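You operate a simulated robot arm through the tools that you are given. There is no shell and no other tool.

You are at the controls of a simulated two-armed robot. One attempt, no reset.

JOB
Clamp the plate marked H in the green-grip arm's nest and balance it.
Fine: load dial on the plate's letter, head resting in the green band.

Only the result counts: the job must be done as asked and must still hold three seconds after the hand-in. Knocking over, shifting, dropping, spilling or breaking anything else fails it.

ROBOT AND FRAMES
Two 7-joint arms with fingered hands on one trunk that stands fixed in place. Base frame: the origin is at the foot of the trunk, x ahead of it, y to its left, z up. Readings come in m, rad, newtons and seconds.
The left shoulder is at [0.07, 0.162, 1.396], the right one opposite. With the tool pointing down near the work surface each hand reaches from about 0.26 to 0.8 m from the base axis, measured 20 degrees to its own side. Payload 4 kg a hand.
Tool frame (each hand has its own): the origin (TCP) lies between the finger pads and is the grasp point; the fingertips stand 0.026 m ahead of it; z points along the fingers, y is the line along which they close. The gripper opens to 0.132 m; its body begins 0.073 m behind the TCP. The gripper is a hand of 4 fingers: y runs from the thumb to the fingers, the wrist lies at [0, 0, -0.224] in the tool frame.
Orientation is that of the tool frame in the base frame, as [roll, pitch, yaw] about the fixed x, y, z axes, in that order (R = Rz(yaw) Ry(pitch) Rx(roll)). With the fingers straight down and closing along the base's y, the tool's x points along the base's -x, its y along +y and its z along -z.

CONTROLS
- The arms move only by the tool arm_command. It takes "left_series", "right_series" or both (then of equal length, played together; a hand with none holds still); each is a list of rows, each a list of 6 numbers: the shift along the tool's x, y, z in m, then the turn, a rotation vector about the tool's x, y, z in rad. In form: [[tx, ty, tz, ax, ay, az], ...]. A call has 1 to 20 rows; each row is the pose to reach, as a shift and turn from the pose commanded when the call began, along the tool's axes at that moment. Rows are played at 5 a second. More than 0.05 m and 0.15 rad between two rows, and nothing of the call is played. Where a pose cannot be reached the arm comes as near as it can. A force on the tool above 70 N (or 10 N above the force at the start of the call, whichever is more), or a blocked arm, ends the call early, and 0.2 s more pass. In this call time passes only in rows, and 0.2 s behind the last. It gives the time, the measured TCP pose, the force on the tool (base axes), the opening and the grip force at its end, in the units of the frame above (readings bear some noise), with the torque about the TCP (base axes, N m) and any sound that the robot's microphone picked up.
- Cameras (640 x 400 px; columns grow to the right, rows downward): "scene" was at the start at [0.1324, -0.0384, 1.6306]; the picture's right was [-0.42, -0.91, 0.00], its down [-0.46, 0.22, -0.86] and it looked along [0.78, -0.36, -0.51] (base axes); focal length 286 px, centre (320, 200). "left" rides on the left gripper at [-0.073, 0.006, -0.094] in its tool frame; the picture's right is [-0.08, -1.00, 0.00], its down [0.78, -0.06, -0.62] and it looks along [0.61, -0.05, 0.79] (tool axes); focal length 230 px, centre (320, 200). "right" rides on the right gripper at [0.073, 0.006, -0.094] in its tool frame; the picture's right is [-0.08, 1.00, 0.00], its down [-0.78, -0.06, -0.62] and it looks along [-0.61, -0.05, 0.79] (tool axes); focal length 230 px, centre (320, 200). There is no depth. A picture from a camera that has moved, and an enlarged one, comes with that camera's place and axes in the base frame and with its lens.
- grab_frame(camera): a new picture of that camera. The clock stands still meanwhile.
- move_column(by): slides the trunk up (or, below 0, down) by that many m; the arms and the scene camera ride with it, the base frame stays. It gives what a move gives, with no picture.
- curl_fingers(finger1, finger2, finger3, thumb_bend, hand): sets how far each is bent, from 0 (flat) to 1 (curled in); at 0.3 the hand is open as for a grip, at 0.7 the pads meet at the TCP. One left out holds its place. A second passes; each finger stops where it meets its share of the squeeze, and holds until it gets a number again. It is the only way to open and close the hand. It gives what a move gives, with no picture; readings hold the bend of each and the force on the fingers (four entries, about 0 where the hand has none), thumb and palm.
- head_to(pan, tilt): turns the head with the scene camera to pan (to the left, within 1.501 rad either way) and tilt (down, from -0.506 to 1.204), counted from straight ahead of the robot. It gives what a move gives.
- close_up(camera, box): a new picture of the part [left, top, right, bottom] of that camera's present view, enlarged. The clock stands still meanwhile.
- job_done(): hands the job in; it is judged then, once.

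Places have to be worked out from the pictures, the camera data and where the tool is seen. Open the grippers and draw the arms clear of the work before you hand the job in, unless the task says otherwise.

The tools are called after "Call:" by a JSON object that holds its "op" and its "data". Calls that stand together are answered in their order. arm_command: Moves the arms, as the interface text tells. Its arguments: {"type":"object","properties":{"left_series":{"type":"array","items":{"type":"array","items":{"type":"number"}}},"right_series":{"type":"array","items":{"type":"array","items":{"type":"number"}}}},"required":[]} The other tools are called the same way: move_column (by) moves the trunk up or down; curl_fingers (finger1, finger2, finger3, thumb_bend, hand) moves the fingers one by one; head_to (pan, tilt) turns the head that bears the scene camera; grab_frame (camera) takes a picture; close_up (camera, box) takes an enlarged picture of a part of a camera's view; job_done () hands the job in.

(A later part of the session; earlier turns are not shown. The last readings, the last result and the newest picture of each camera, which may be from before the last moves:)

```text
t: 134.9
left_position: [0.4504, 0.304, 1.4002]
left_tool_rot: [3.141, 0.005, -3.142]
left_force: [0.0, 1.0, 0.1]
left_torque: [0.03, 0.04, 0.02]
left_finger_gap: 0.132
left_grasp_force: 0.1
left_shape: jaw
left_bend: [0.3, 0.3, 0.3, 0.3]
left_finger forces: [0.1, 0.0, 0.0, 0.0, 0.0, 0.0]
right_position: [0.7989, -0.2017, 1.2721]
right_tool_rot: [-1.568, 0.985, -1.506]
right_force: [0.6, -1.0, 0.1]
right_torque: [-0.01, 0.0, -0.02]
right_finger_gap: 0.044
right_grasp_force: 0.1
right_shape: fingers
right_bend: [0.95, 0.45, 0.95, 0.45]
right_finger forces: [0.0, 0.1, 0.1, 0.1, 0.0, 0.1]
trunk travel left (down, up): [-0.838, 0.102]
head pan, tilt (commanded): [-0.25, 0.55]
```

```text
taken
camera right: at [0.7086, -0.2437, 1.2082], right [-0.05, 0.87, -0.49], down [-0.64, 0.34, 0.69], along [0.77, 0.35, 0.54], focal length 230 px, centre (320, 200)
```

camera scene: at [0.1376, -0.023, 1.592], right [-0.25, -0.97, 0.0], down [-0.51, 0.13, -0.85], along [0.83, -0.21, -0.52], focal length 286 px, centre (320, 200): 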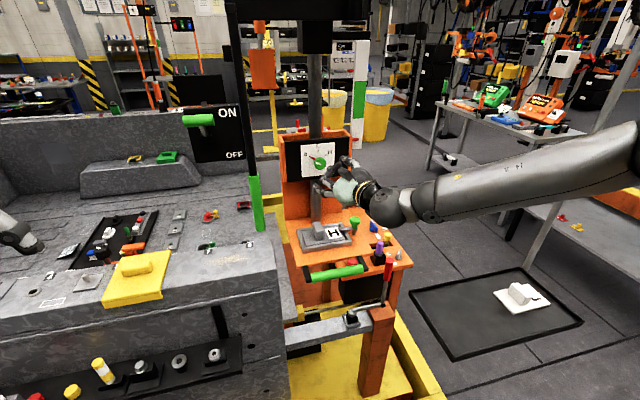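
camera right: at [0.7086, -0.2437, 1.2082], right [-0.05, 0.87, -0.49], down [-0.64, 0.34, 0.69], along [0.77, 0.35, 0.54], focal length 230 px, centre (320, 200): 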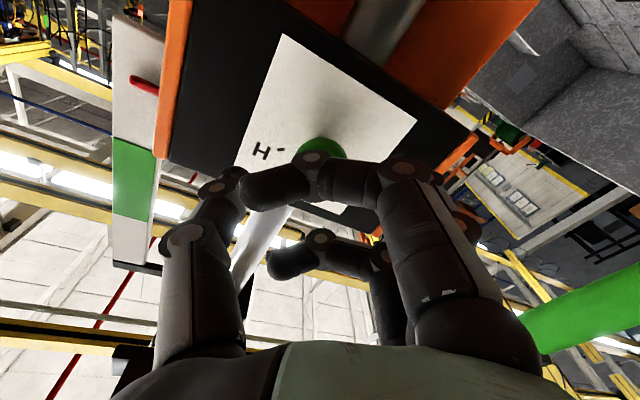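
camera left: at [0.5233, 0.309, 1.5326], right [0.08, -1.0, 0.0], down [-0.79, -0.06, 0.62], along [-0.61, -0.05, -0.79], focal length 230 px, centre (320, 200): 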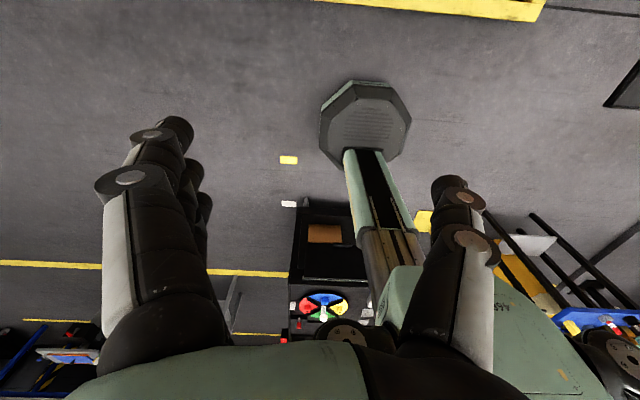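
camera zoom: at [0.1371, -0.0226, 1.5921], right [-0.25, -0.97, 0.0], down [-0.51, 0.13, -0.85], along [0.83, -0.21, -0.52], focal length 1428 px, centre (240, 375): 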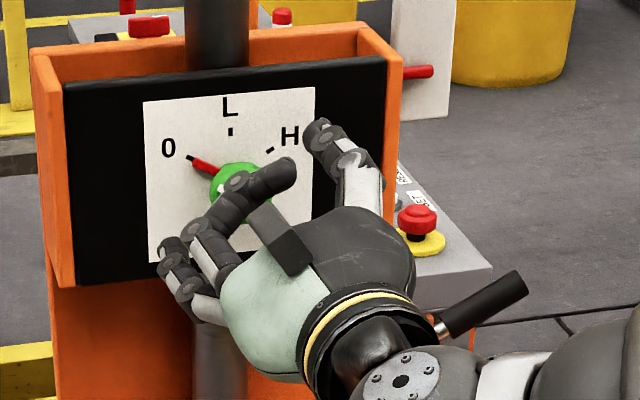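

Orientation is now square to the panel. I narrow the pinch a little, then advance 15 mm.

Call:
{"op": "curl_fingers", "data": {"hand": "right", "finger2": 0.53, "thumb_bend": 0.53}}

Call:
{"op": "arm_command", "data": {"right_series": [[0.001, -0.0002, 0.006, 0, 0, 0], [0.002, -0.0005, 0.0115, 0, 0, 0], [0.003, -0.0007, 0.016, 0, 0, 0]]}}

Call:
{"op": "close_up", "data": {"camera": "scene", "box": [272, 125, 400, 205]}}

Call:
{"op": "grab_frame", "data": {"camera": "right"}}

```text
t: 135.9
left_position: [0.4507, 0.3027, 1.4]
left_tool_rot: [-3.141, 0.003, 3.141]
left_force: [0.9, 0.1, 0.0]
left_torque: [0.01, 0.03, -0.04]
left_finger_gap: 0.1322
left_grasp_force: 0.1
left_shape: jaw
left_bend: [0.3, 0.3, 0.3, 0.3]
left_finger forces: [0.0, 0.0, 0.0, 0.0, 0.1, 0.0]
right_position: [0.8, -0.202, 1.2706]
right_tool_rot: [-1.569, 0.986, -1.508]
right_force: [0.2, -0.1, 0.6]
right_torque: [-0.01, 0.02, 0.03]
right_finger_gap: 0.0383
right_grasp_force: 0.0
right_shape: fingers
right_bend: [0.95, 0.53, 0.95, 0.53]
right_finger forces: [0.0, 0.1, 0.1, 0.1, 0.1, 0.1]
trunk travel left (down, up): [-0.838, 0.102]
head pan, tilt (commanded): [-0.25, 0.55]
```

```text
t: 136.7
left_position: [0.4492, 0.3029, 1.4009]
left_tool_rot: [3.14, 0.002, -3.141]
left_force: [0.1, 0.0, -0.6]
left_torque: [-0.03, 0.02, 0.01]
left_finger_gap: 0.1323
left_grasp_force: 0.1
left_shape: jaw
left_bend: [0.3, 0.3, 0.3, 0.3]
left_finger forces: [0.0, 0.0, 0.0, 0.0, 0.0, 0.0]
right_position: [0.8156, -0.2024, 1.27]
right_tool_rot: [-1.574, 0.985, -1.509]
right_force: [-0.5, -0.2, -0.4]
right_torque: [0.01, 0.02, 0.0]
right_finger_gap: 0.0384
right_grasp_force: 0.0
right_shape: fingers
right_bend: [0.95, 0.53, 0.95, 0.53]
right_finger forces: [0.0, 0.1, 0.0, 0.0, 0.0, 0.0]
trunk travel left (down, up): [-0.838, 0.102]
head pan, tilt (commanded): [-0.25, 0.55]
```

```text
5.00 times, centred on (336, 165) of scene
camera zoom: at [0.1377, -0.0226, 1.592], right [-0.25, -0.97, 0.0], down [-0.51, 0.13, -0.85], along [0.83, -0.21, -0.52], focal length 1428 px, centre (240, 375)
```

zoom: 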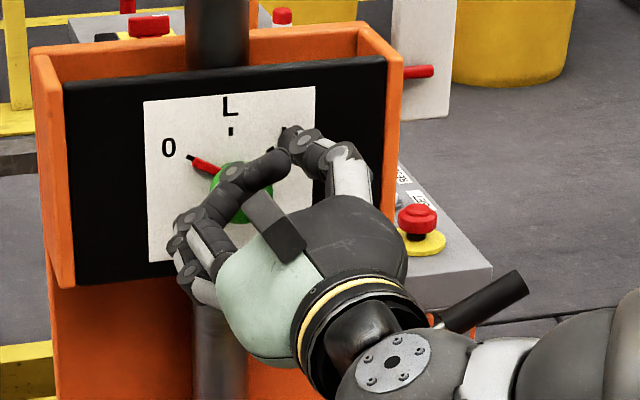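

```text
taken
camera right: at [0.7249, -0.2454, 1.2064], right [-0.06, 0.87, -0.49], down [-0.64, 0.34, 0.69], along [0.77, 0.35, 0.54], focal length 230 px, centre (320, 200)
```

right: 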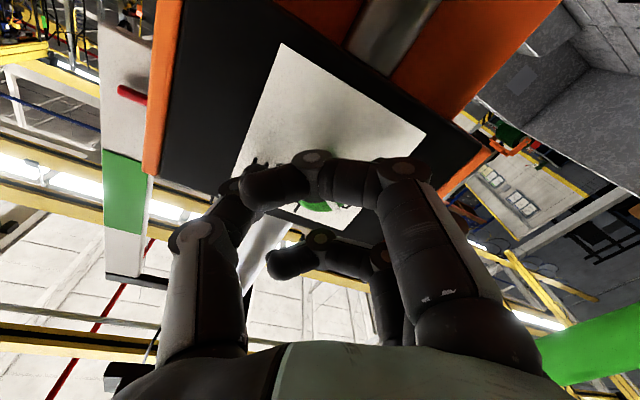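

No contact yet; I close the pinch on the dial knob.

Call:
{"op": "curl_fingers", "data": {"hand": "right", "finger2": 0.72, "thumb_bend": 0.72}}

Call:
{"op": "close_up", "data": {"camera": "scene", "box": [272, 125, 400, 205]}}

Call:
{"op": "grab_frame", "data": {"camera": "right"}}

```text
t: 137.7
left_position: [0.4513, 0.3035, 1.3997]
left_tool_rot: [-3.14, 0.006, -3.14]
left_force: [0.5, -0.3, 0.3]
left_torque: [-0.01, 0.0, 0.01]
left_finger_gap: 0.1317
left_grasp_force: 0.0
left_shape: jaw
left_bend: [0.3, 0.3, 0.3, 0.3]
left_finger forces: [0.0, 0.0, 0.0, 0.1, 0.1, 0.1]
right_position: [0.8154, -0.2051, 1.2699]
right_tool_rot: [-1.57, 0.986, -1.508]
right_force: [6.3, -2.3, 3.4]
right_torque: [-0.04, -0.08, -0.03]
right_finger_gap: 0.0324
right_grasp_force: 10.2
right_shape: fingers
right_bend: [0.95, 0.61, 0.95, 0.66]
right_finger forces: [0.1, 7.5, 0.0, 0.0, 12.6, 0.0]
trunk travel left (down, up): [-0.838, 0.102]
head pan, tilt (commanded): [-0.25, 0.55]
```

```text
5.00 times, centred on (336, 165) of scene
camera zoom: at [0.1387, -0.023, 1.5919], right [-0.25, -0.97, 0.0], down [-0.51, 0.13, -0.85], along [0.83, -0.21, -0.52], focal length 1428 px, centre (240, 375)
```

zoom: 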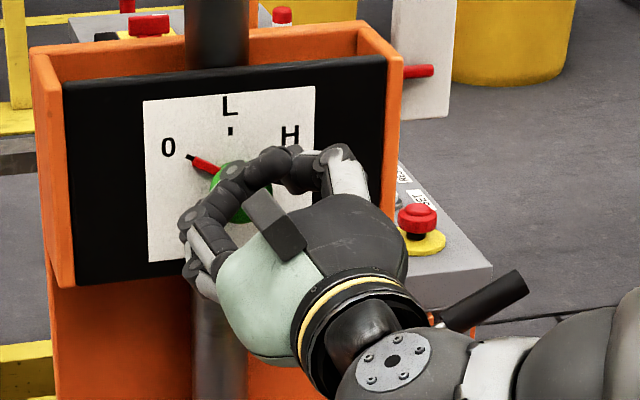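

```text
taken
camera right: at [0.7259, -0.246, 1.2064], right [-0.05, 0.87, -0.49], down [-0.64, 0.34, 0.69], along [0.77, 0.35, 0.54], focal length 230 px, centre (320, 200)
```

right: 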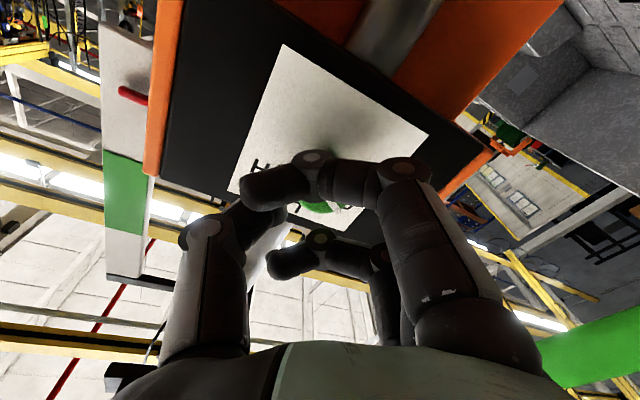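

Pinched (gap 32 mm). I firm up and rotate clockwise about the dial axis by ~1.1 rad in small steps.

Call:
{"op": "curl_fingers", "data": {"hand": "right", "finger2": 0.8, "thumb_bend": 0.8}}

Call:
{"op": "arm_command", "data": {"right_series": [[0.0, 0.0002, 0, 0.005, -0.0072, 0.1397], [0.0001, 0.0004, 0, 0.01, -0.0143, 0.2794], [0.0002, 0.0006, 0, 0.015, -0.0215, 0.4192], [0.0003, 0.0009, 0, 0.02, -0.0286, 0.5589], [0.0004, 0.0011, 0, 0.0251, -0.0358, 0.6986], [0.0005, 0.0013, 0, 0.0301, -0.0429, 0.8383], [0.0006, 0.0015, 0, 0.0351, -0.0501, 0.978], [0.0007, 0.0018, 0, 0.0401, -0.0572, 1.1178]]}}

Call:
{"op": "close_up", "data": {"camera": "scene", "box": [272, 125, 400, 205]}}

Call:
{"op": "grab_frame", "data": {"camera": "right"}}

```text
t: 138.7
left_position: [0.4511, 0.3031, 1.4009]
left_tool_rot: [-3.141, 0.001, -3.141]
left_force: [0.0, -0.5, 0.2]
left_torque: [0.02, 0.01, -0.02]
left_finger_gap: 0.1318
left_grasp_force: 0.3
left_shape: jaw
left_bend: [0.3, 0.3, 0.3, 0.3]
left_finger forces: [0.0, 0.1, 0.1, 0.0, 0.1, 0.0]
right_position: [0.8181, -0.2057, 1.27]
right_tool_rot: [-1.568, 0.987, -1.509]
right_force: [15.1, -6.7, 11.0]
right_torque: [0.04, -0.1, -0.02]
right_finger_gap: 0.0317
right_grasp_force: 16.4
right_shape: fingers
right_bend: [0.95, 0.61, 0.95, 0.67]
right_finger forces: [0.0, 7.6, 0.1, 0.0, 24.3, 0.1]
trunk travel left (down, up): [-0.838, 0.102]
head pan, tilt (commanded): [-0.25, 0.55]
```

```text
t: 140.5
left_position: [0.4567, 0.3035, 1.398]
left_tool_rot: [-3.139, -0.001, -3.14]
left_force: [-0.4, 1.2, -0.4]
left_torque: [0.01, 0.01, -0.01]
left_finger_gap: 0.132
left_grasp_force: 0.1
left_shape: jaw
left_bend: [0.3, 0.3, 0.3, 0.3]
left_finger forces: [0.0, 0.0, 0.1, 0.0, 0.1, 0.1]
right_position: [0.8128, -0.2079, 1.2728]
right_tool_rot: [1.474, 1.034, 1.516]
right_force: [22.9, 1.4, -6.9]
right_torque: [-0.12, 0.36, -0.28]
right_finger_gap: 0.0308
right_grasp_force: 15.1
right_shape: fingers
right_bend: [0.95, 0.54, 0.95, 0.69]
right_finger forces: [0.1, 17.8, 0.1, 0.0, 12.6, 0.0]
right hand out of reach, approached as far as the arm can: row 2, 3, 4, 5, 6, 7, 8
trunk travel left (down, up): [-0.838, 0.102]
head pan, tilt (commanded): [-0.25, 0.55]
```

```text
5.00 times, centred on (336, 165) of scene
camera zoom: at [0.146, -0.022, 1.5913], right [-0.25, -0.97, 0.0], down [-0.51, 0.13, -0.85], along [0.82, -0.21, -0.53], focal length 1428 px, centre (240, 375)
```

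zoom: 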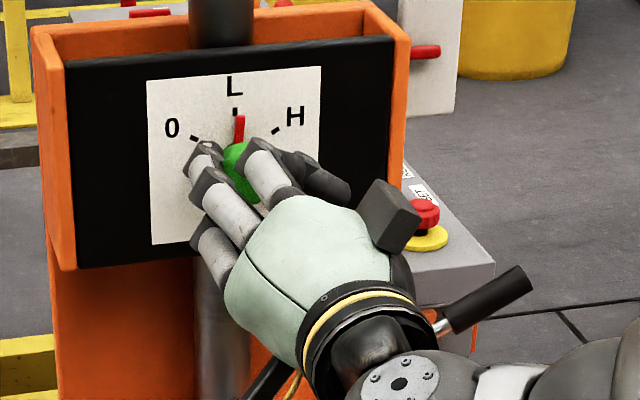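

```text
taken
camera right: at [0.7219, -0.169, 1.209], right [-0.05, 0.82, 0.57], down [-0.64, -0.47, 0.61], along [0.77, -0.33, 0.54], focal length 230 px, centre (320, 200)
```

right: 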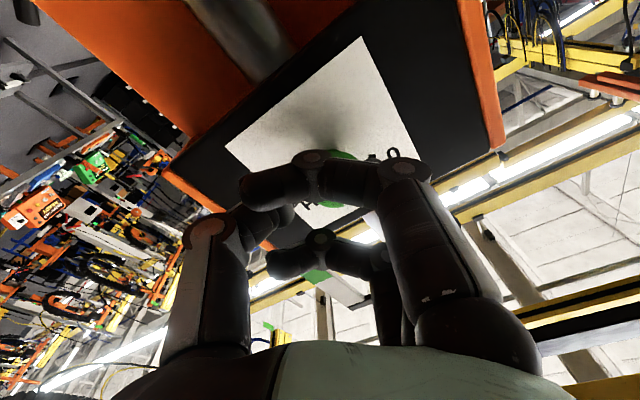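

The dial turned to about L. I open in place, back off, roll the hand back, and do a second stroke to H.

Call:
{"op": "curl_fingers", "data": {"hand": "right", "finger2": 0.5, "thumb_bend": 0.5}}

Call:
{"op": "close_up", "data": {"camera": "scene", "box": [272, 125, 400, 205]}}

```text
t: 141.5
left_position: [0.448, 0.3022, 1.4015]
left_tool_rot: [3.14, 0.004, -3.141]
left_force: [0.0, 0.1, 0.3]
left_torque: [0.02, -0.01, 0.02]
left_finger_gap: 0.1319
left_grasp_force: 0.0
left_shape: jaw
left_bend: [0.3, 0.3, 0.3, 0.3]
left_finger forces: [0.1, 0.1, 0.0, 0.1, 0.0, 0.1]
right_position: [0.8045, -0.2085, 1.2778]
right_tool_rot: [1.463, 1.035, 1.505]
right_force: [-0.5, 0.1, 0.0]
right_torque: [0.0, 0.0, 0.0]
right_finger_gap: 0.0401
right_grasp_force: 0.0
right_shape: fingers
right_bend: [0.95, 0.5, 0.95, 0.5]
right_finger forces: [0.0, 0.0, 0.0, 0.0, 0.0, 0.0]
trunk travel left (down, up): [-0.838, 0.102]
head pan, tilt (commanded): [-0.25, 0.55]
```

```text
5.00 times, centred on (336, 165) of scene
camera zoom: at [0.1356, -0.0228, 1.5922], right [-0.25, -0.97, 0.0], down [-0.51, 0.13, -0.85], along [0.83, -0.21, -0.52], focal length 1428 px, centre (240, 375)
```

zoom: 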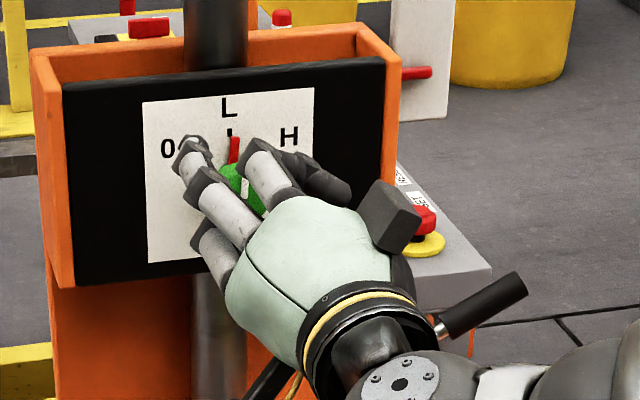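

Dial pointer is at L. I back off 2 cm and roll the hand back by 1.12 rad for the second stroke.

Call:
{"op": "arm_command", "data": {"right_series": [[-0.0007, 0.001, -0.02, 0, 0, 0], [0.0006, 0.0011, -0.02, -0.0047, 0.0072, -0.1397], [0.0018, 0.0012, -0.02, -0.0094, 0.0143, -0.2795], [0.003, 0.0014, -0.02, -0.0141, 0.0215, -0.4192], [0.0042, 0.0015, -0.02, -0.0188, 0.0286, -0.559], [0.0054, 0.0016, -0.02, -0.0234, 0.0358, -0.6987], [0.0066, 0.0017, -0.02, -0.0281, 0.043, -0.8384], [0.0077, 0.0018, -0.02, -0.0328, 0.0501, -0.9782], [0.0089, 0.0019, -0.0197, -0.0375, 0.0573, -1.1179], [0.0089, 0.0019, -0.0197, -0.0375, 0.0573, -1.1179]]}}

Call:
{"op": "close_up", "data": {"camera": "scene", "box": [272, 125, 400, 205]}}

```text
t: 143.7
left_position: [0.4497, 0.3027, 1.4003]
left_tool_rot: [-3.14, 0.004, 3.14]
left_force: [0.0, 0.1, 0.5]
left_torque: [0.02, 0.0, 0.01]
left_finger_gap: 0.132
left_grasp_force: 0.0
left_shape: jaw
left_bend: [0.3, 0.3, 0.3, 0.3]
left_finger forces: [0.0, 0.0, 0.0, 0.0, 0.0, 0.0]
right_position: [0.7864, -0.2028, 1.2697]
right_tool_rot: [-1.569, 0.983, -1.509]
right_force: [-0.4, 0.0, 0.1]
right_torque: [-0.02, 0.02, 0.02]
right_finger_gap: 0.0402
right_grasp_force: 0.1
right_shape: fingers
right_bend: [0.95, 0.5, 0.95, 0.5]
right_finger forces: [0.1, 0.1, 0.0, 0.0, 0.1, 0.0]
trunk travel left (down, up): [-0.838, 0.102]
head pan, tilt (commanded): [-0.25, 0.55]
```

```text
5.00 times, centred on (336, 165) of scene
camera zoom: at [0.1378, -0.0226, 1.592], right [-0.25, -0.97, 0.0], down [-0.51, 0.13, -0.85], along [0.83, -0.21, -0.52], focal length 1428 px, centre (240, 375)
```

zoom: 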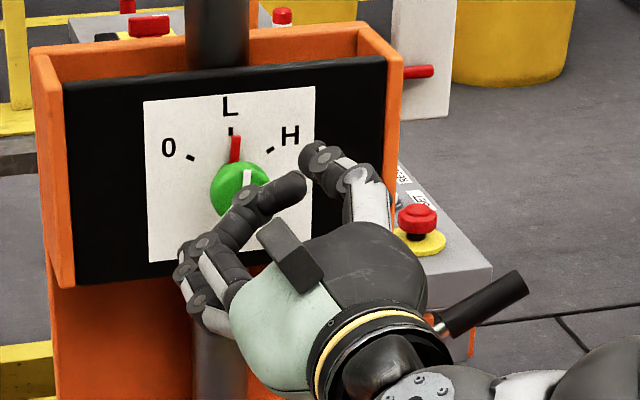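

Same starting pose as before. I approach the knob again and pinch.

Call:
{"op": "curl_fingers", "data": {"hand": "right", "finger2": 0.54, "thumb_bend": 0.54}}

Call:
{"op": "arm_command", "data": {"right_series": [[0.0004, -0.0005, 0.01, 0, 0, 0], [0.0007, -0.001, 0.02, 0, 0, 0], [0.0011, -0.0015, 0.0294, 0, 0, 0]]}}

Call:
{"op": "curl_fingers", "data": {"hand": "right", "finger2": 0.78, "thumb_bend": 0.78}}

Call:
{"op": "close_up", "data": {"camera": "scene", "box": [272, 125, 400, 205]}}

```text
t: 144.7
left_position: [0.4501, 0.3038, 1.4]
left_tool_rot: [-3.141, 0.003, 3.141]
left_force: [0.3, 0.8, 0.1]
left_torque: [0.01, 0.02, -0.06]
left_finger_gap: 0.132
left_grasp_force: 0.0
left_shape: jaw
left_bend: [0.3, 0.3, 0.3, 0.3]
left_finger forces: [0.0, 0.0, 0.0, 0.1, 0.0, 0.1]
right_position: [0.7873, -0.2028, 1.2683]
right_tool_rot: [-1.568, 0.986, -1.51]
right_force: [0.0, 0.2, -0.7]
right_torque: [-0.02, 0.01, -0.01]
right_finger_gap: 0.0376
right_grasp_force: 0.0
right_shape: fingers
right_bend: [0.95, 0.54, 0.95, 0.54]
right_finger forces: [0.0, 0.0, 0.1, 0.1, 0.0, 0.0]
trunk travel left (down, up): [-0.838, 0.102]
head pan, tilt (commanded): [-0.25, 0.55]
```

```text
t: 145.5
left_position: [0.4513, 0.3027, 1.4005]
left_tool_rot: [-3.141, 0.005, 3.141]
left_force: [1.0, 0.4, 1.0]
left_torque: [-0.01, 0.01, -0.01]
left_finger_gap: 0.1317
left_grasp_force: 0.0
left_shape: jaw
left_bend: [0.3, 0.3, 0.3, 0.3]
left_finger forces: [0.1, 0.0, 0.0, 0.0, 0.0, 0.0]
right_position: [0.8162, -0.2039, 1.2699]
right_tool_rot: [-1.575, 0.984, -1.514]
right_force: [0.8, 0.0, 0.6]
right_torque: [0.05, -0.03, -0.03]
right_finger_gap: 0.0378
right_grasp_force: 0.2
right_shape: fingers
right_bend: [0.95, 0.54, 0.95, 0.54]
right_finger forces: [0.0, 0.1, 0.0, 0.1, 0.0, 0.0]
trunk travel left (down, up): [-0.838, 0.102]
head pan, tilt (commanded): [-0.25, 0.55]
```

```text
t: 146.5
left_position: [0.452, 0.303, 1.3994]
left_tool_rot: [3.141, 0.002, -3.142]
left_force: [-0.4, 0.5, 0.4]
left_torque: [-0.05, 0.02, 0.01]
left_finger_gap: 0.1317
left_grasp_force: 0.0
left_shape: jaw
left_bend: [0.3, 0.3, 0.3, 0.3]
left_finger forces: [0.1, 0.0, 0.0, 0.0, 0.0, 0.1]
right_position: [0.8187, -0.2047, 1.2701]
right_tool_rot: [-1.57, 0.987, -1.512]
right_force: [13.4, -5.1, 9.0]
right_torque: [0.02, -0.09, -0.05]
right_finger_gap: 0.0316
right_grasp_force: 15.3
right_shape: fingers
right_bend: [0.95, 0.61, 0.95, 0.67]
right_finger forces: [0.1, 8.8, 0.0, 0.0, 21.0, 0.0]
trunk travel left (down, up): [-0.838, 0.102]
head pan, tilt (commanded): [-0.25, 0.55]
```

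```text
5.00 times, centred on (336, 165) of scene
camera zoom: at [0.1397, -0.0237, 1.5919], right [-0.25, -0.97, 0.0], down [-0.51, 0.13, -0.85], along [0.83, -0.21, -0.52], focal length 1428 px, centre (240, 375)
```

zoom: 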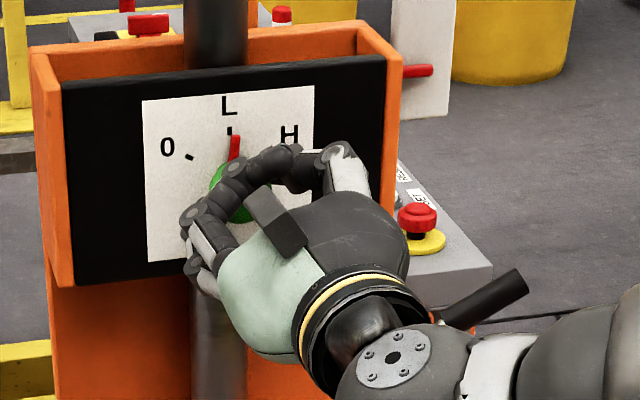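

Pinched with the pointer still near L. I rotate clockwise 0.95 rad toward H.

Call:
{"op": "arm_command", "data": {"right_series": [[0.0, 0.0002, 0, 0.0049, -0.0069, 0.1357], [0.0001, 0.0004, 0, 0.0097, -0.0139, 0.2715], [0.0002, 0.0006, 0, 0.0146, -0.0208, 0.4072], [0.0003, 0.0009, 0, 0.0195, -0.0278, 0.5429], [0.0004, 0.0011, 0, 0.0243, -0.0347, 0.6786], [0.0005, 0.0013, 0, 0.0292, -0.0417, 0.8144], [0.0006, 0.0015, 0, 0.0341, -0.0486, 0.9501]]}}

Call:
{"op": "close_up", "data": {"camera": "scene", "box": [272, 125, 400, 205]}}

```text
t: 148.1
left_position: [0.4554, 0.3025, 1.3992]
left_tool_rot: [3.14, -0.002, -3.141]
left_force: [0.0, -0.1, 0.5]
left_torque: [0.0, 0.0, 0.03]
left_finger_gap: 0.1319
left_grasp_force: 0.0
left_shape: jaw
left_bend: [0.3, 0.3, 0.3, 0.3]
left_finger forces: [0.1, 0.0, 0.1, 0.1, 0.0, 0.0]
right_position: [0.8132, -0.2093, 1.2726]
right_tool_rot: [1.448, 1.201, 1.487]
right_force: [23.5, 1.3, -1.8]
right_torque: [-0.11, 0.19, -0.35]
right_finger_gap: 0.0311
right_grasp_force: 13.7
right_shape: fingers
right_bend: [0.95, 0.53, 0.95, 0.69]
right_finger forces: [0.0, 18.2, 0.0, 0.1, 10.0, 0.0]
right hand out of reach, approached as far as the arm can: row 1, 2, 3, 4, 5, 6, 7
trunk travel left (down, up): [-0.838, 0.102]
head pan, tilt (commanded): [-0.25, 0.55]
```

```text
5.00 times, centred on (336, 165) of scene
camera zoom: at [0.1441, -0.0223, 1.5915], right [-0.25, -0.97, 0.0], down [-0.51, 0.13, -0.85], along [0.82, -0.21, -0.53], focal length 1428 px, centre (240, 375)
```

zoom: 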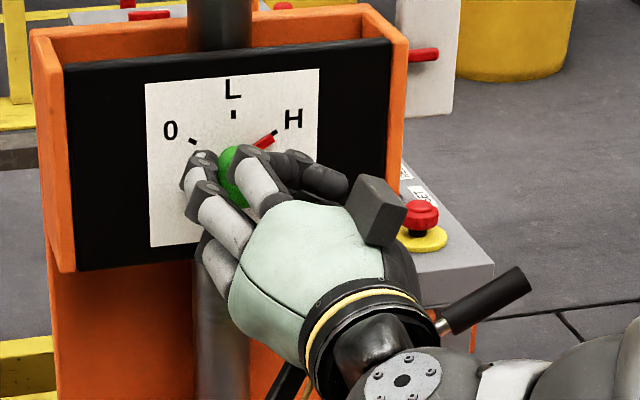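

The red pointer now aims at the H tick. I open in place and check the dial.

Call:
{"op": "curl_fingers", "data": {"hand": "right", "finger2": 0.48, "thumb_bend": 0.48}}

Call:
{"op": "arm_command", "data": {"right_series": [[-0.0007, 0.001, -0.02, 0, 0, 0], [-0.0014, 0.002, -0.045, 0, 0, 0], [-0.002, -0.02, -0.085, 0, 0, 0], [-0.002, -0.05, -0.12, 0, 0, 0]]}}

Call:
{"op": "close_up", "data": {"camera": "scene", "box": [280, 130, 376, 190]}}

Call:
{"op": "grab_frame", "data": {"camera": "scene"}}

```text
t: 149.1
left_position: [0.4488, 0.303, 1.4023]
left_tool_rot: [-3.14, 0.005, -3.141]
left_force: [-0.1, -0.8, -0.9]
left_torque: [0.01, 0.0, -0.02]
left_finger_gap: 0.132
left_grasp_force: 0.0
left_shape: jaw
left_bend: [0.3, 0.3, 0.3, 0.3]
left_finger forces: [0.1, 0.1, 0.0, 0.0, 0.0, 0.0]
right_position: [0.8071, -0.2098, 1.2764]
right_tool_rot: [1.433, 1.202, 1.475]
right_force: [0.7, -0.9, -0.1]
right_torque: [-0.04, -0.01, 0.05]
right_finger_gap: 0.0413
right_grasp_force: 0.0
right_shape: fingers
right_bend: [0.95, 0.48, 0.95, 0.48]
right_finger forces: [0.1, 0.0, 0.0, 0.0, 0.0, 0.0]
trunk travel left (down, up): [-0.838, 0.102]
head pan, tilt (commanded): [-0.25, 0.55]
```

```text
t: 150.1
left_position: [0.4492, 0.3003, 1.4024]
left_tool_rot: [3.139, 0.005, 3.141]
left_force: [0.0, -0.4, 0.2]
left_torque: [0.0, -0.02, 0.0]
left_finger_gap: 0.1322
left_grasp_force: 0.1
left_shape: jaw
left_bend: [0.3, 0.3, 0.3, 0.3]
left_finger forces: [0.0, 0.1, 0.0, 0.0, 0.0, 0.1]
right_position: [0.6903, -0.2651, 1.2551]
right_tool_rot: [1.426, 1.201, 1.469]
right_force: [0.1, 0.0, -0.5]
right_torque: [-0.04, 0.0, 0.04]
right_finger_gap: 0.0414
right_grasp_force: 0.1
right_shape: fingers
right_bend: [0.95, 0.48, 0.95, 0.48]
right_finger forces: [0.1, 0.0, 0.1, 0.0, 0.0, 0.1]
trunk travel left (down, up): [-0.838, 0.102]
head pan, tilt (commanded): [-0.25, 0.55]
```

```text
6.67 times, centred on (328, 160) of scene
camera zoom: at [0.1367, -0.0253, 1.5921], right [-0.25, -0.97, 0.0], down [-0.51, 0.13, -0.85], along [0.83, -0.21, -0.52], focal length 1904 px, centre (267, 467)
```

zoom: 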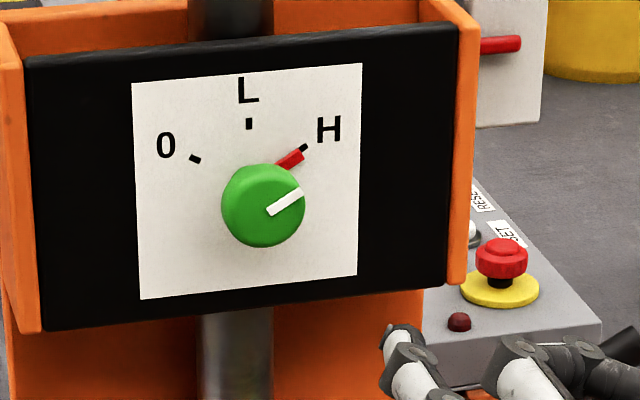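

```text
taken
camera scene: at [0.1367, -0.0253, 1.5921], right [-0.25, -0.97, 0.0], down [-0.51, 0.13, -0.85], along [0.83, -0.21, -0.52], focal length 286 px, centre (320, 200)
```

scene: 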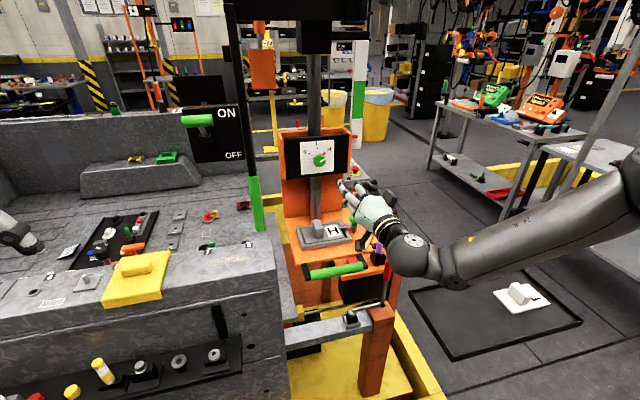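

The dial reads H, and the head has floated up ~1 cm with the handling, so it is now free and holds its place. To lift it I'll take the green bar with thumb above and fingers below: I retreat and roll the hand accordingly in free space.

Call:
{"op": "arm_command", "data": {"right_series": [[0.0017, -0.0053, -0.0096, -0.0051, 0.0069, -0.138], [0.0033, -0.0105, -0.0193, -0.0102, 0.0138, -0.276], [0.005, -0.0158, -0.0289, -0.0152, 0.0207, -0.414], [0.0066, -0.0211, -0.0385, -0.0203, 0.0275, -0.552], [0.0083, -0.0264, -0.0481, -0.0254, 0.0344, -0.69], [0.0099, -0.0316, -0.0578, -0.0305, 0.0413, -0.828], [0.0116, -0.0369, -0.0674, -0.0356, 0.0482, -0.966], [0.0132, -0.0422, -0.077, -0.0406, 0.0551, -1.104], [0.0149, -0.0474, -0.0867, -0.0457, 0.062, -1.242], [0.0165, -0.0527, -0.0963, -0.0508, 0.0689, -1.38], [0.0182, -0.058, -0.1059, -0.0559, 0.0757, -1.518], [0.0198, -0.0633, -0.1155, -0.0609, 0.0826, -1.656], [0.0215, -0.0685, -0.1252, -0.066, 0.0895, -1.794], [0.0231, -0.0738, -0.1348, -0.0711, 0.0964, -1.9321], [0.0231, -0.0738, -0.1348, -0.0711, 0.0964, -1.9321]]}}

Call:
{"op": "curl_fingers", "data": {"hand": "right", "finger1": 0.42, "finger2": 0.42, "finger3": 0.42, "thumb_bend": 0.42}}

Call:
{"op": "grab_frame", "data": {"camera": "scene"}}

Call:
{"op": "grab_frame", "data": {"camera": "right"}}

Call:
{"op": "close_up", "data": {"camera": "scene", "box": [280, 130, 376, 190]}}

```text
t: 153.3
left_position: [0.4496, 0.3031, 1.3994]
left_tool_rot: [3.141, 0.005, -3.14]
left_force: [-0.3, -0.2, -0.9]
left_torque: [-0.03, 0.01, 0.0]
left_finger_gap: 0.1321
left_grasp_force: 0.0
left_shape: jaw
left_bend: [0.3, 0.3, 0.3, 0.3]
left_finger forces: [0.1, 0.0, 0.0, 0.0, 0.1, 0.1]
right_position: [0.5602, -0.325, 1.2]
right_tool_rot: [-1.624, 0.0, -1.535]
right_force: [-0.3, -0.2, 0.1]
right_torque: [-0.03, -0.01, 0.0]
right_finger_gap: 0.0411
right_grasp_force: 0.1
right_shape: fingers
right_bend: [0.95, 0.48, 0.95, 0.48]
right_finger forces: [0.0, 0.0, 0.0, 0.0, 0.0, 0.0]
trunk travel left (down, up): [-0.838, 0.102]
head pan, tilt (commanded): [-0.25, 0.55]
```

```text
t: 154.3
left_position: [0.4496, 0.3029, 1.401]
left_tool_rot: [3.142, 0.004, -3.141]
left_force: [0.0, 1.0, 0.3]
left_torque: [-0.01, 0.0, 0.01]
left_finger_gap: 0.1317
left_grasp_force: 0.0
left_shape: jaw
left_bend: [0.3, 0.3, 0.3, 0.3]
left_finger forces: [0.0, 0.0, 0.0, 0.0, 0.0, 0.0]
right_position: [0.5601, -0.3266, 1.1996]
right_tool_rot: [-1.621, 0.002, -1.535]
right_force: [0.5, -0.1, -0.3]
right_torque: [0.0, 0.06, 0.04]
right_finger_gap: 0.0963
right_grasp_force: 0.0
right_shape: fingers
right_bend: [0.42, 0.42, 0.42, 0.42]
right_finger forces: [0.1, 0.0, 0.0, 0.0, 0.1, 0.0]
trunk travel left (down, up): [-0.838, 0.102]
head pan, tilt (commanded): [-0.25, 0.55]
```

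```text
taken
camera scene: at [0.1375, -0.0227, 1.592], right [-0.25, -0.97, 0.0], down [-0.51, 0.13, -0.85], along [0.83, -0.21, -0.52], focal length 286 px, centre (320, 200)
```

scene: 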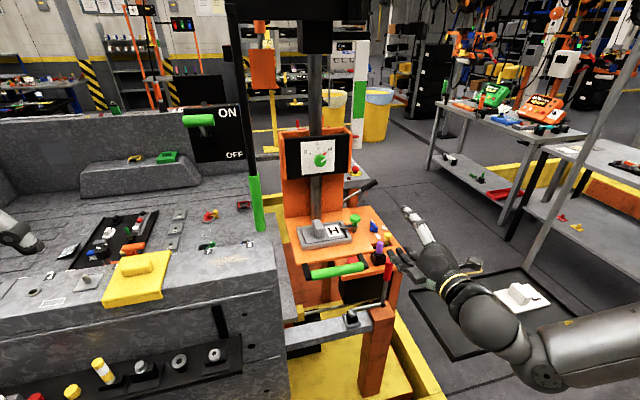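

```text
taken
camera right: at [0.4699, -0.403, 1.1993], right [-0.05, 0.08, -1.0], down [-0.64, 0.76, 0.09], along [0.77, 0.64, 0.01], focal length 230 px, centre (320, 200)
```

right: 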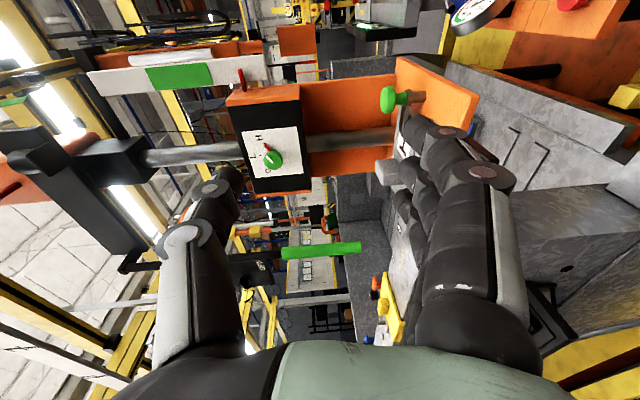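

```text
6.67 times, centred on (328, 160) of scene
camera zoom: at [0.1375, -0.0227, 1.592], right [-0.25, -0.97, 0.0], down [-0.51, 0.13, -0.85], along [0.83, -0.21, -0.52], focal length 1904 px, centre (267, 467)
```

zoom: 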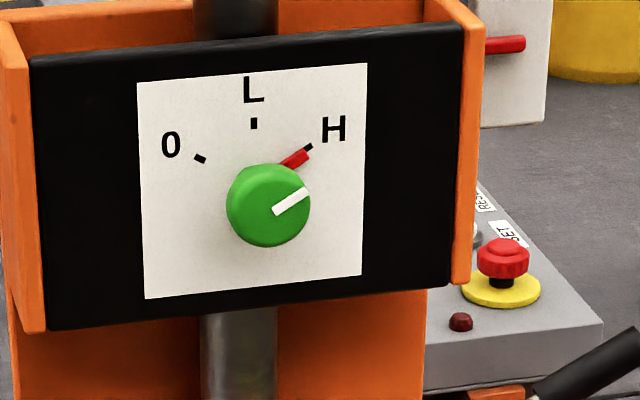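

The head holds its new height, dial at H. From this side view I check the clamp arm against the plate.

Call:
{"op": "close_up", "data": {"camera": "right", "box": [330, 50, 490, 150]}}

Call:
{"op": "close_up", "data": {"camera": "scene", "box": [288, 200, 384, 260]}}

Call:
{"op": "close_up", "data": {"camera": "scene", "box": [300, 60, 396, 200]}}

```text
4.00 times, centred on (410, 100) of right
camera zoom: at [0.4699, -0.403, 1.1993], right [-0.05, 0.08, -1.0], down [-0.64, 0.76, 0.09], along [0.77, 0.64, 0.01], focal length 920 px, centre (-40, 600)
```

zoom: 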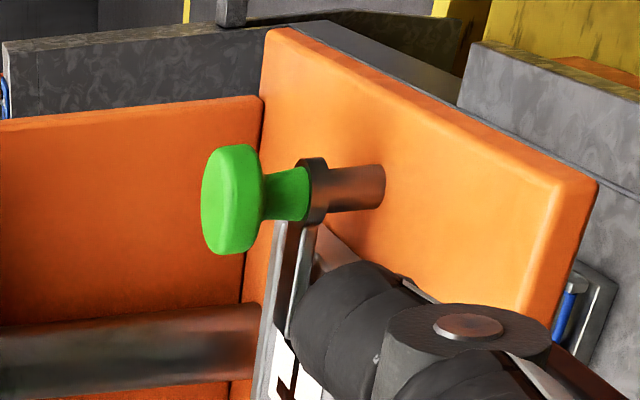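

```text
6.67 times, centred on (336, 230) of scene
camera zoom: at [0.1375, -0.0227, 1.592], right [-0.25, -0.97, 0.0], down [-0.51, 0.13, -0.85], along [0.83, -0.21, -0.52], focal length 1904 px, centre (213, 0)
```

zoom: 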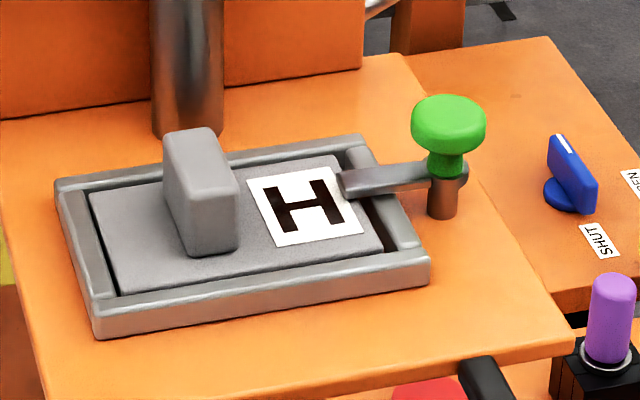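

```text
2.86 times, centred on (348, 130) of scene
camera zoom: at [0.1375, -0.0227, 1.592], right [-0.25, -0.97, 0.0], down [-0.51, 0.13, -0.85], along [0.83, -0.21, -0.52], focal length 816 px, centre (240, 400)
```

zoom: 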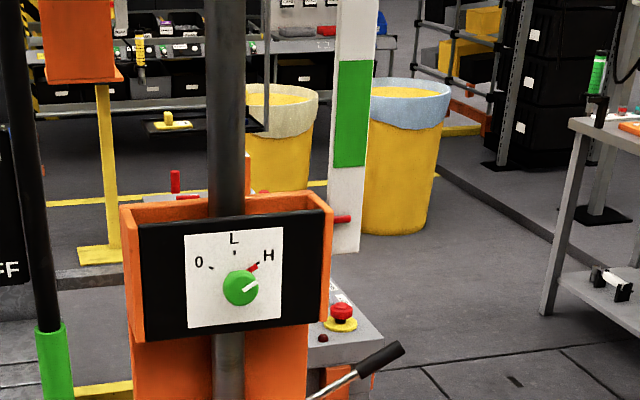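

The clamp arm crosses squarely over the plate. The pointer needs about +0.105 m to reach mid-band. I bring the hand in front of the green bar (≈ [0.665, −0.205, 1.027]).

Call:
{"op": "arm_command", "data": {"right_series": [[-0.0242, 0.0339, 0.0026, 0, 0, 0], [-0.0485, 0.0678, 0.0052, 0, 0, 0], [-0.0727, 0.1016, 0.0077, 0, 0, 0], [-0.097, 0.1355, 0.0103, 0, 0, 0], [-0.1212, 0.1694, 0.0129, 0, 0, 0], [-0.1212, 0.1694, 0.0129, 0, 0, 0]]}}

Call:
{"op": "grab_frame", "data": {"camera": "scene"}}

Call:
{"op": "grab_frame", "data": {"camera": "right"}}

```text
t: 155.7
left_position: [0.448, 0.3007, 1.4026]
left_tool_rot: [3.141, 0.006, -3.14]
left_force: [-0.2, 0.0, -0.5]
left_torque: [0.01, 0.01, 0.0]
left_finger_gap: 0.1318
left_grasp_force: 0.0
left_shape: jaw
left_bend: [0.3, 0.3, 0.3, 0.3]
left_finger forces: [0.0, 0.0, 0.0, 0.0, 0.1, 0.0]
right_position: [0.6072, -0.301, 1.1797]
right_tool_rot: [-1.624, 0.003, -1.534]
right_force: [0.0, -0.3, 0.3]
right_torque: [0.05, 0.01, -0.02]
right_finger_gap: 0.0969
right_grasp_force: 0.2
right_shape: fingers
right_bend: [0.42, 0.42, 0.42, 0.42]
right_finger forces: [0.0, 0.1, 0.1, 0.0, 0.0, 0.1]
right hand out of reach, approached as far as the arm can: row 1, 2, 3, 4, 5, 6
trunk travel left (down, up): [-0.838, 0.102]
head pan, tilt (commanded): [-0.25, 0.55]
```

```text
taken
camera scene: at [0.1341, -0.0254, 1.5923], right [-0.25, -0.97, 0.0], down [-0.5, 0.13, -0.85], along [0.83, -0.21, -0.52], focal length 286 px, centre (320, 200)
```

scene: 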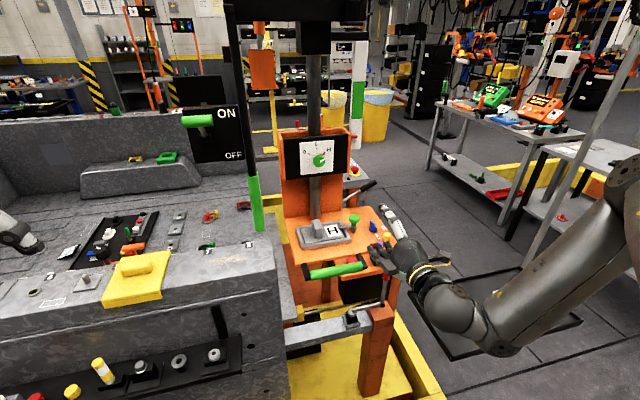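

```text
taken
camera right: at [0.5163, -0.3782, 1.1788], right [-0.06, 0.08, -1.0], down [-0.64, 0.76, 0.1], along [0.77, 0.64, 0.01], focal length 230 px, centre (320, 200)
```

right: 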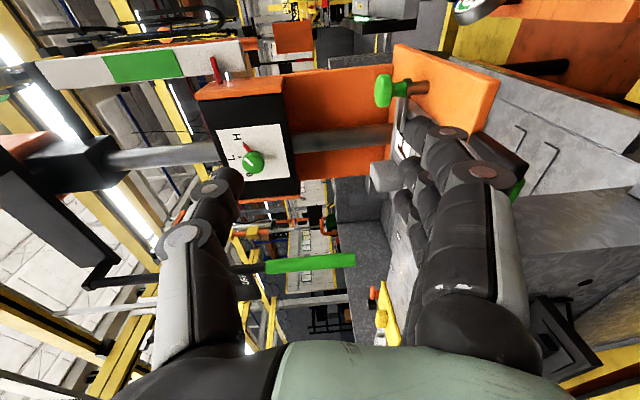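

That roll is at the arm's limit here. Simpler: I'll push the bar up from below with the extended fingers, hand pointing forward with the closing axis horizontal, and lift with the trunk. I roll back in free space first.

Call:
{"op": "arm_command", "data": {"right_series": [[-0.0004, 0.0006, -0.0112, 0.0047, -0.0066, 0.1306], [-0.0008, 0.0011, -0.0223, 0.0094, -0.0132, 0.2612], [-0.0012, 0.0017, -0.0335, 0.0141, -0.0198, 0.3918], [-0.0016, 0.0023, -0.0446, 0.0187, -0.0263, 0.5223], [-0.002, 0.0028, -0.0558, 0.0234, -0.0329, 0.6529], [-0.0024, 0.0034, -0.0669, 0.0281, -0.0395, 0.7835], [-0.0024, 0.0034, -0.0669, 0.0328, -0.0461, 0.9141], [-0.0024, 0.0034, -0.0669, 0.0375, -0.0527, 1.0447], [-0.0024, 0.0034, -0.0669, 0.0422, -0.0593, 1.1753], [-0.0024, 0.0034, -0.0669, 0.0468, -0.0658, 1.3058], [-0.0024, 0.0034, -0.0669, 0.0515, -0.0724, 1.4364], [-0.0024, 0.0034, -0.0669, 0.0562, -0.079, 1.567], [-0.0024, 0.0034, -0.0669, 0.0562, -0.079, 1.567]]}}

Call:
{"op": "grab_frame", "data": {"camera": "scene"}}

```text
t: 158.5
left_position: [0.4499, 0.3044, 1.4006]
left_tool_rot: [3.14, 0.004, 3.14]
left_force: [0.1, -0.4, -0.4]
left_torque: [0.0, 0.01, -0.01]
left_finger_gap: 0.1319
left_grasp_force: 0.0
left_shape: jaw
left_bend: [0.3, 0.3, 0.3, 0.3]
left_finger forces: [0.0, 0.1, 0.0, 0.0, 0.1, 0.1]
right_position: [0.5488, -0.3249, 1.2083]
right_tool_rot: [0.024, 1.54, 0.079]
right_force: [-0.4, -0.3, -0.2]
right_torque: [0.01, 0.03, 0.0]
right_finger_gap: 0.0969
right_grasp_force: 0.0
right_shape: fingers
right_bend: [0.42, 0.42, 0.42, 0.42]
right_finger forces: [0.1, 0.1, 0.1, 0.0, 0.0, 0.0]
right hand out of reach, approached as far as the arm can: row 1, 2, 3, 4, 5, 6, 7, 8, 9, 10, 11, 12, 13
trunk travel left (down, up): [-0.838, 0.102]
head pan, tilt (commanded): [-0.25, 0.55]
```

```text
taken
camera scene: at [0.1377, -0.0225, 1.592], right [-0.25, -0.97, 0.0], down [-0.51, 0.13, -0.85], along [0.83, -0.21, -0.52], focal length 286 px, centre (320, 200)
```

scene: 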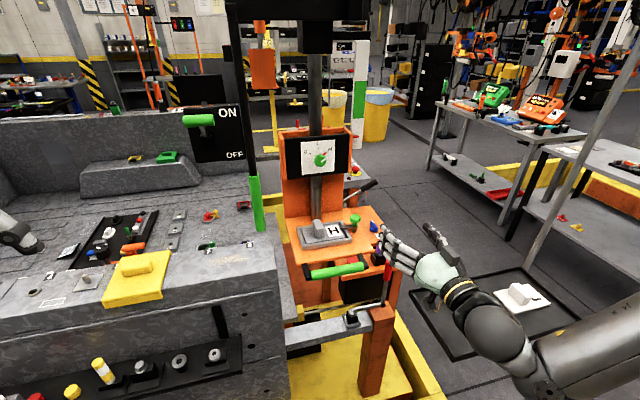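

The hand was simply too close to the shoulder (elbow fold limit). Now it points forward with horizontal closing axis. I go down in front of the machine to below the bar height.

Call:
{"op": "arm_command", "data": {"right_series": [[0.0362, 0.0081, 0.0031, 0, 0, 0], [0.0724, 0.0161, 0.0062, 0, 0, 0], [0.1086, 0.0242, 0.0093, 0, 0, 0], [0.1537, 0.0374, 0.0103, 0, 0, 0], [0.1988, 0.0505, 0.0113, 0, 0, 0], [0.2439, 0.0637, 0.0123, 0, 0, 0], [0.2439, 0.0637, 0.0123, 0, 0, 0]]}}

Call:
{"op": "curl_fingers", "data": {"hand": "right", "finger1": 0.5, "finger2": 0.5, "finger3": 0.5, "thumb_bend": 0.5}}

Call:
{"op": "grab_frame", "data": {"camera": "scene"}}

Call:
{"op": "grab_frame", "data": {"camera": "right"}}

```text
t: 160.1
left_position: [0.4501, 0.3036, 1.4011]
left_tool_rot: [-3.141, 0.004, 3.141]
left_force: [-0.4, 0.0, 0.5]
left_torque: [0.01, 0.0, 0.05]
left_finger_gap: 0.1321
left_grasp_force: 0.1
left_shape: jaw
left_bend: [0.3, 0.3, 0.3, 0.3]
left_finger forces: [0.0, 0.1, 0.0, 0.0, 0.0, 0.1]
right_position: [0.5653, -0.3543, 1.1815]
right_tool_rot: [-0.022, 1.539, 0.026]
right_force: [-0.5, -0.1, 0.4]
right_torque: [0.0, 0.0, 0.01]
right_finger_gap: 0.0969
right_grasp_force: 0.1
right_shape: fingers
right_bend: [0.42, 0.42, 0.42, 0.42]
right_finger forces: [0.0, 0.0, 0.0, 0.0, 0.0, 0.1]
right hand out of reach, approached as far as the arm can: row 1, 2, 3, 4, 5, 6, 7
trunk travel left (down, up): [-0.838, 0.102]
head pan, tilt (commanded): [-0.25, 0.55]
```

```text
t: 161.1
left_position: [0.4506, 0.304, 1.4008]
left_tool_rot: [-3.141, 0.004, -3.141]
left_force: [0.6, 0.2, 0.4]
left_torque: [0.0, 0.0, 0.02]
left_finger_gap: 0.1317
left_grasp_force: 0.1
left_shape: jaw
left_bend: [0.3, 0.3, 0.3, 0.3]
left_finger forces: [0.1, 0.0, 0.0, 0.0, 0.0, 0.0]
right_position: [0.565, -0.3557, 1.1826]
right_tool_rot: [-0.017, 1.541, 0.033]
right_force: [0.3, -0.7, 0.1]
right_torque: [0.01, -0.01, 0.02]
right_finger_gap: 0.0712
right_grasp_force: 0.1
right_shape: fingers
right_bend: [0.5, 0.5, 0.5, 0.5]
right_finger forces: [0.0, 0.0, 0.0, 0.0, 0.0, 0.1]
trunk travel left (down, up): [-0.838, 0.102]
head pan, tilt (commanded): [-0.25, 0.55]
```

```text
taken
camera scene: at [0.1377, -0.0226, 1.592], right [-0.25, -0.97, 0.0], down [-0.51, 0.13, -0.85], along [0.83, -0.21, -0.52], focal length 286 px, centre (320, 200)
```

scene: 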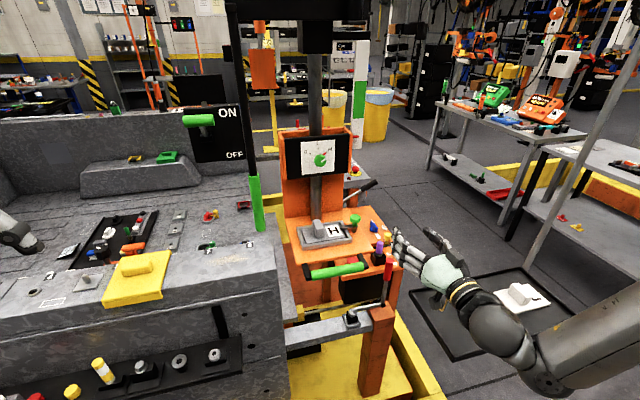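

```text
taken
camera right: at [0.4743, -0.355, 1.1063], right [-0.05, 1.0, 0.08], down [-0.64, -0.09, 0.76], along [0.77, -0.01, 0.64], focal length 230 px, centre (320, 200)
```

right: 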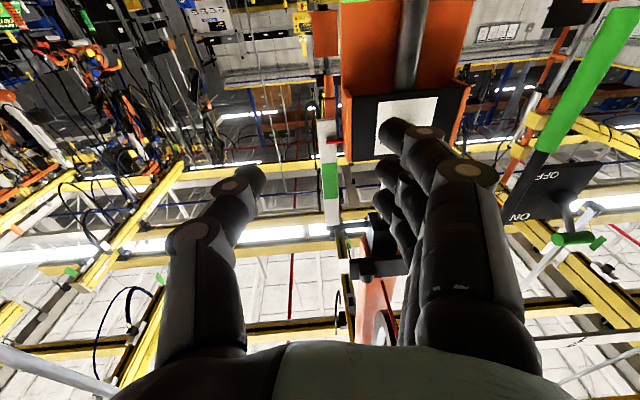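

The elbow cannot drop further, so to get lower I must lower the trunk. First I shift the hand away from the tray side, to y≈−0.25 in front of the bar.

Call:
{"op": "arm_command", "data": {"right_series": [[-0.01, 0.035, 0.015, 0, 0, 0], [-0.015, 0.07, 0.025, 0, 0, 0], [-0.015, 0.1, 0.03, 0, 0, 0], [-0.015, 0.1, 0.03, 0, 0, 0]]}}

```text
t: 162.1
left_position: [0.4494, 0.3043, 1.4005]
left_tool_rot: [3.141, 0.004, 3.141]
left_force: [-0.2, 0.1, 0.7]
left_torque: [-0.02, 0.02, 0.01]
left_finger_gap: 0.1317
left_grasp_force: 0.0
left_shape: jaw
left_bend: [0.3, 0.3, 0.3, 0.3]
left_finger forces: [0.0, 0.0, 0.1, 0.1, 0.1, 0.0]
right_position: [0.6098, -0.2743, 1.2281]
right_tool_rot: [-0.016, 1.541, 0.037]
right_force: [0.7, 0.5, -0.2]
right_torque: [0.0, 0.0, 0.0]
right_finger_gap: 0.0711
right_grasp_force: 0.0
right_shape: fingers
right_bend: [0.5, 0.5, 0.5, 0.5]
right_finger forces: [0.1, 0.1, 0.0, 0.0, 0.1, 0.0]
right hand out of reach, approached as far as the arm can: row 1, 2, 3, 4
trunk travel left (down, up): [-0.838, 0.102]
head pan, tilt (commanded): [-0.25, 0.55]
```

I'll make a fist (shorter, sturdier) so the fingertips clear the bar while descending, then lower the trunk.

Call:
{"op": "curl_fingers", "data": {"hand": "right", "finger1": 0.95, "finger2": 0.95, "finger3": 0.95, "thumb_bend": 0.6}}

Call:
{"op": "grab_frame", "data": {"camera": "right"}}

Call:
{"op": "head_to", "data": {"pan": -0.4, "tilt": 0.75}}

Call:
{"op": "grab_frame", "data": {"camera": "scene"}}

```text
t: 163.1
left_position: [0.4497, 0.3032, 1.3995]
left_tool_rot: [3.14, 0.005, 3.142]
left_force: [0.5, 0.8, -0.1]
left_torque: [0.04, 0.01, -0.01]
left_finger_gap: 0.1318
left_grasp_force: 0.0
left_shape: jaw
left_bend: [0.3, 0.3, 0.3, 0.3]
left_finger forces: [0.0, 0.1, 0.0, 0.0, 0.0, 0.0]
right_position: [0.6101, -0.2747, 1.2281]
right_tool_rot: [-0.023, 1.542, 0.03]
right_force: [-0.1, 0.3, 0.2]
right_torque: [-0.01, 0.01, 0.0]
right_finger_gap: 0.0345
right_grasp_force: 0.0
right_shape: fingers
right_bend: [0.95, 0.95, 0.95, 0.6]
right_finger forces: [0.0, 0.0, 0.1, 0.0, 0.0, 0.0]
trunk travel left (down, up): [-0.838, 0.102]
head pan, tilt (commanded): [-0.25, 0.55]
```

```text
taken
camera right: at [0.5186, -0.2755, 1.1529], right [-0.06, 1.0, 0.08], down [-0.64, -0.09, 0.77], along [0.77, -0.01, 0.64], focal length 230 px, centre (320, 200)
```

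right: 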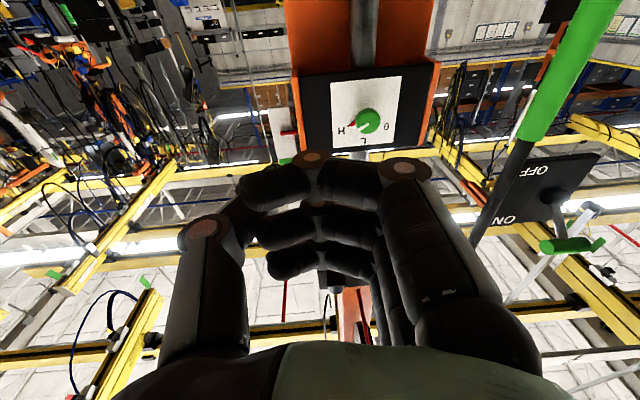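

```text
t: 163.8
left_position: [0.4504, 0.3032, 1.4001]
left_tool_rot: [-3.141, 0.003, 3.14]
left_force: [-0.5, 0.6, 0.2]
left_torque: [-0.01, 0.0, 0.01]
left_finger_gap: 0.1322
left_grasp_force: 0.0
left_shape: jaw
left_bend: [0.3, 0.3, 0.3, 0.3]
left_finger forces: [0.1, 0.0, 0.0, 0.0, 0.1, 0.0]
right_position: [0.6101, -0.2754, 1.2284]
right_tool_rot: [-0.021, 1.542, 0.033]
right_force: [0.1, -0.4, -0.3]
right_torque: [0.0, 0.05, 0.01]
right_finger_gap: 0.0346
right_grasp_force: 0.0
right_shape: fingers
right_bend: [0.95, 0.95, 0.95, 0.6]
right_finger forces: [0.1, 0.0, 0.0, 0.2, 0.1, 0.0]
trunk travel left (down, up): [-0.838, 0.102]
head pan, tilt (commanded): [-0.4, 0.75]
```

```text
taken
camera scene: at [0.1271, -0.0326, 1.5747], right [-0.39, -0.92, 0.0], down [-0.63, 0.27, -0.73], along [0.67, -0.28, -0.68], focal length 286 px, centre (320, 200)
```

scene: 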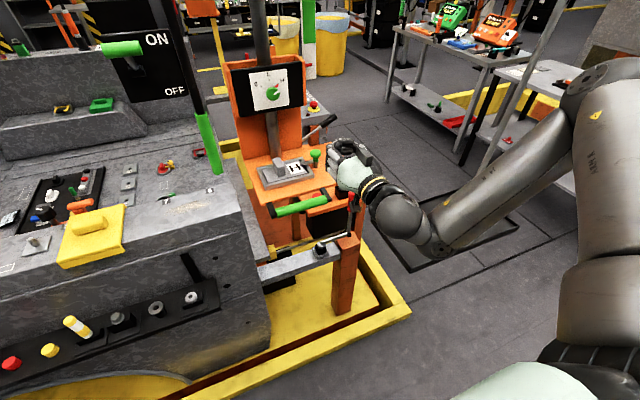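

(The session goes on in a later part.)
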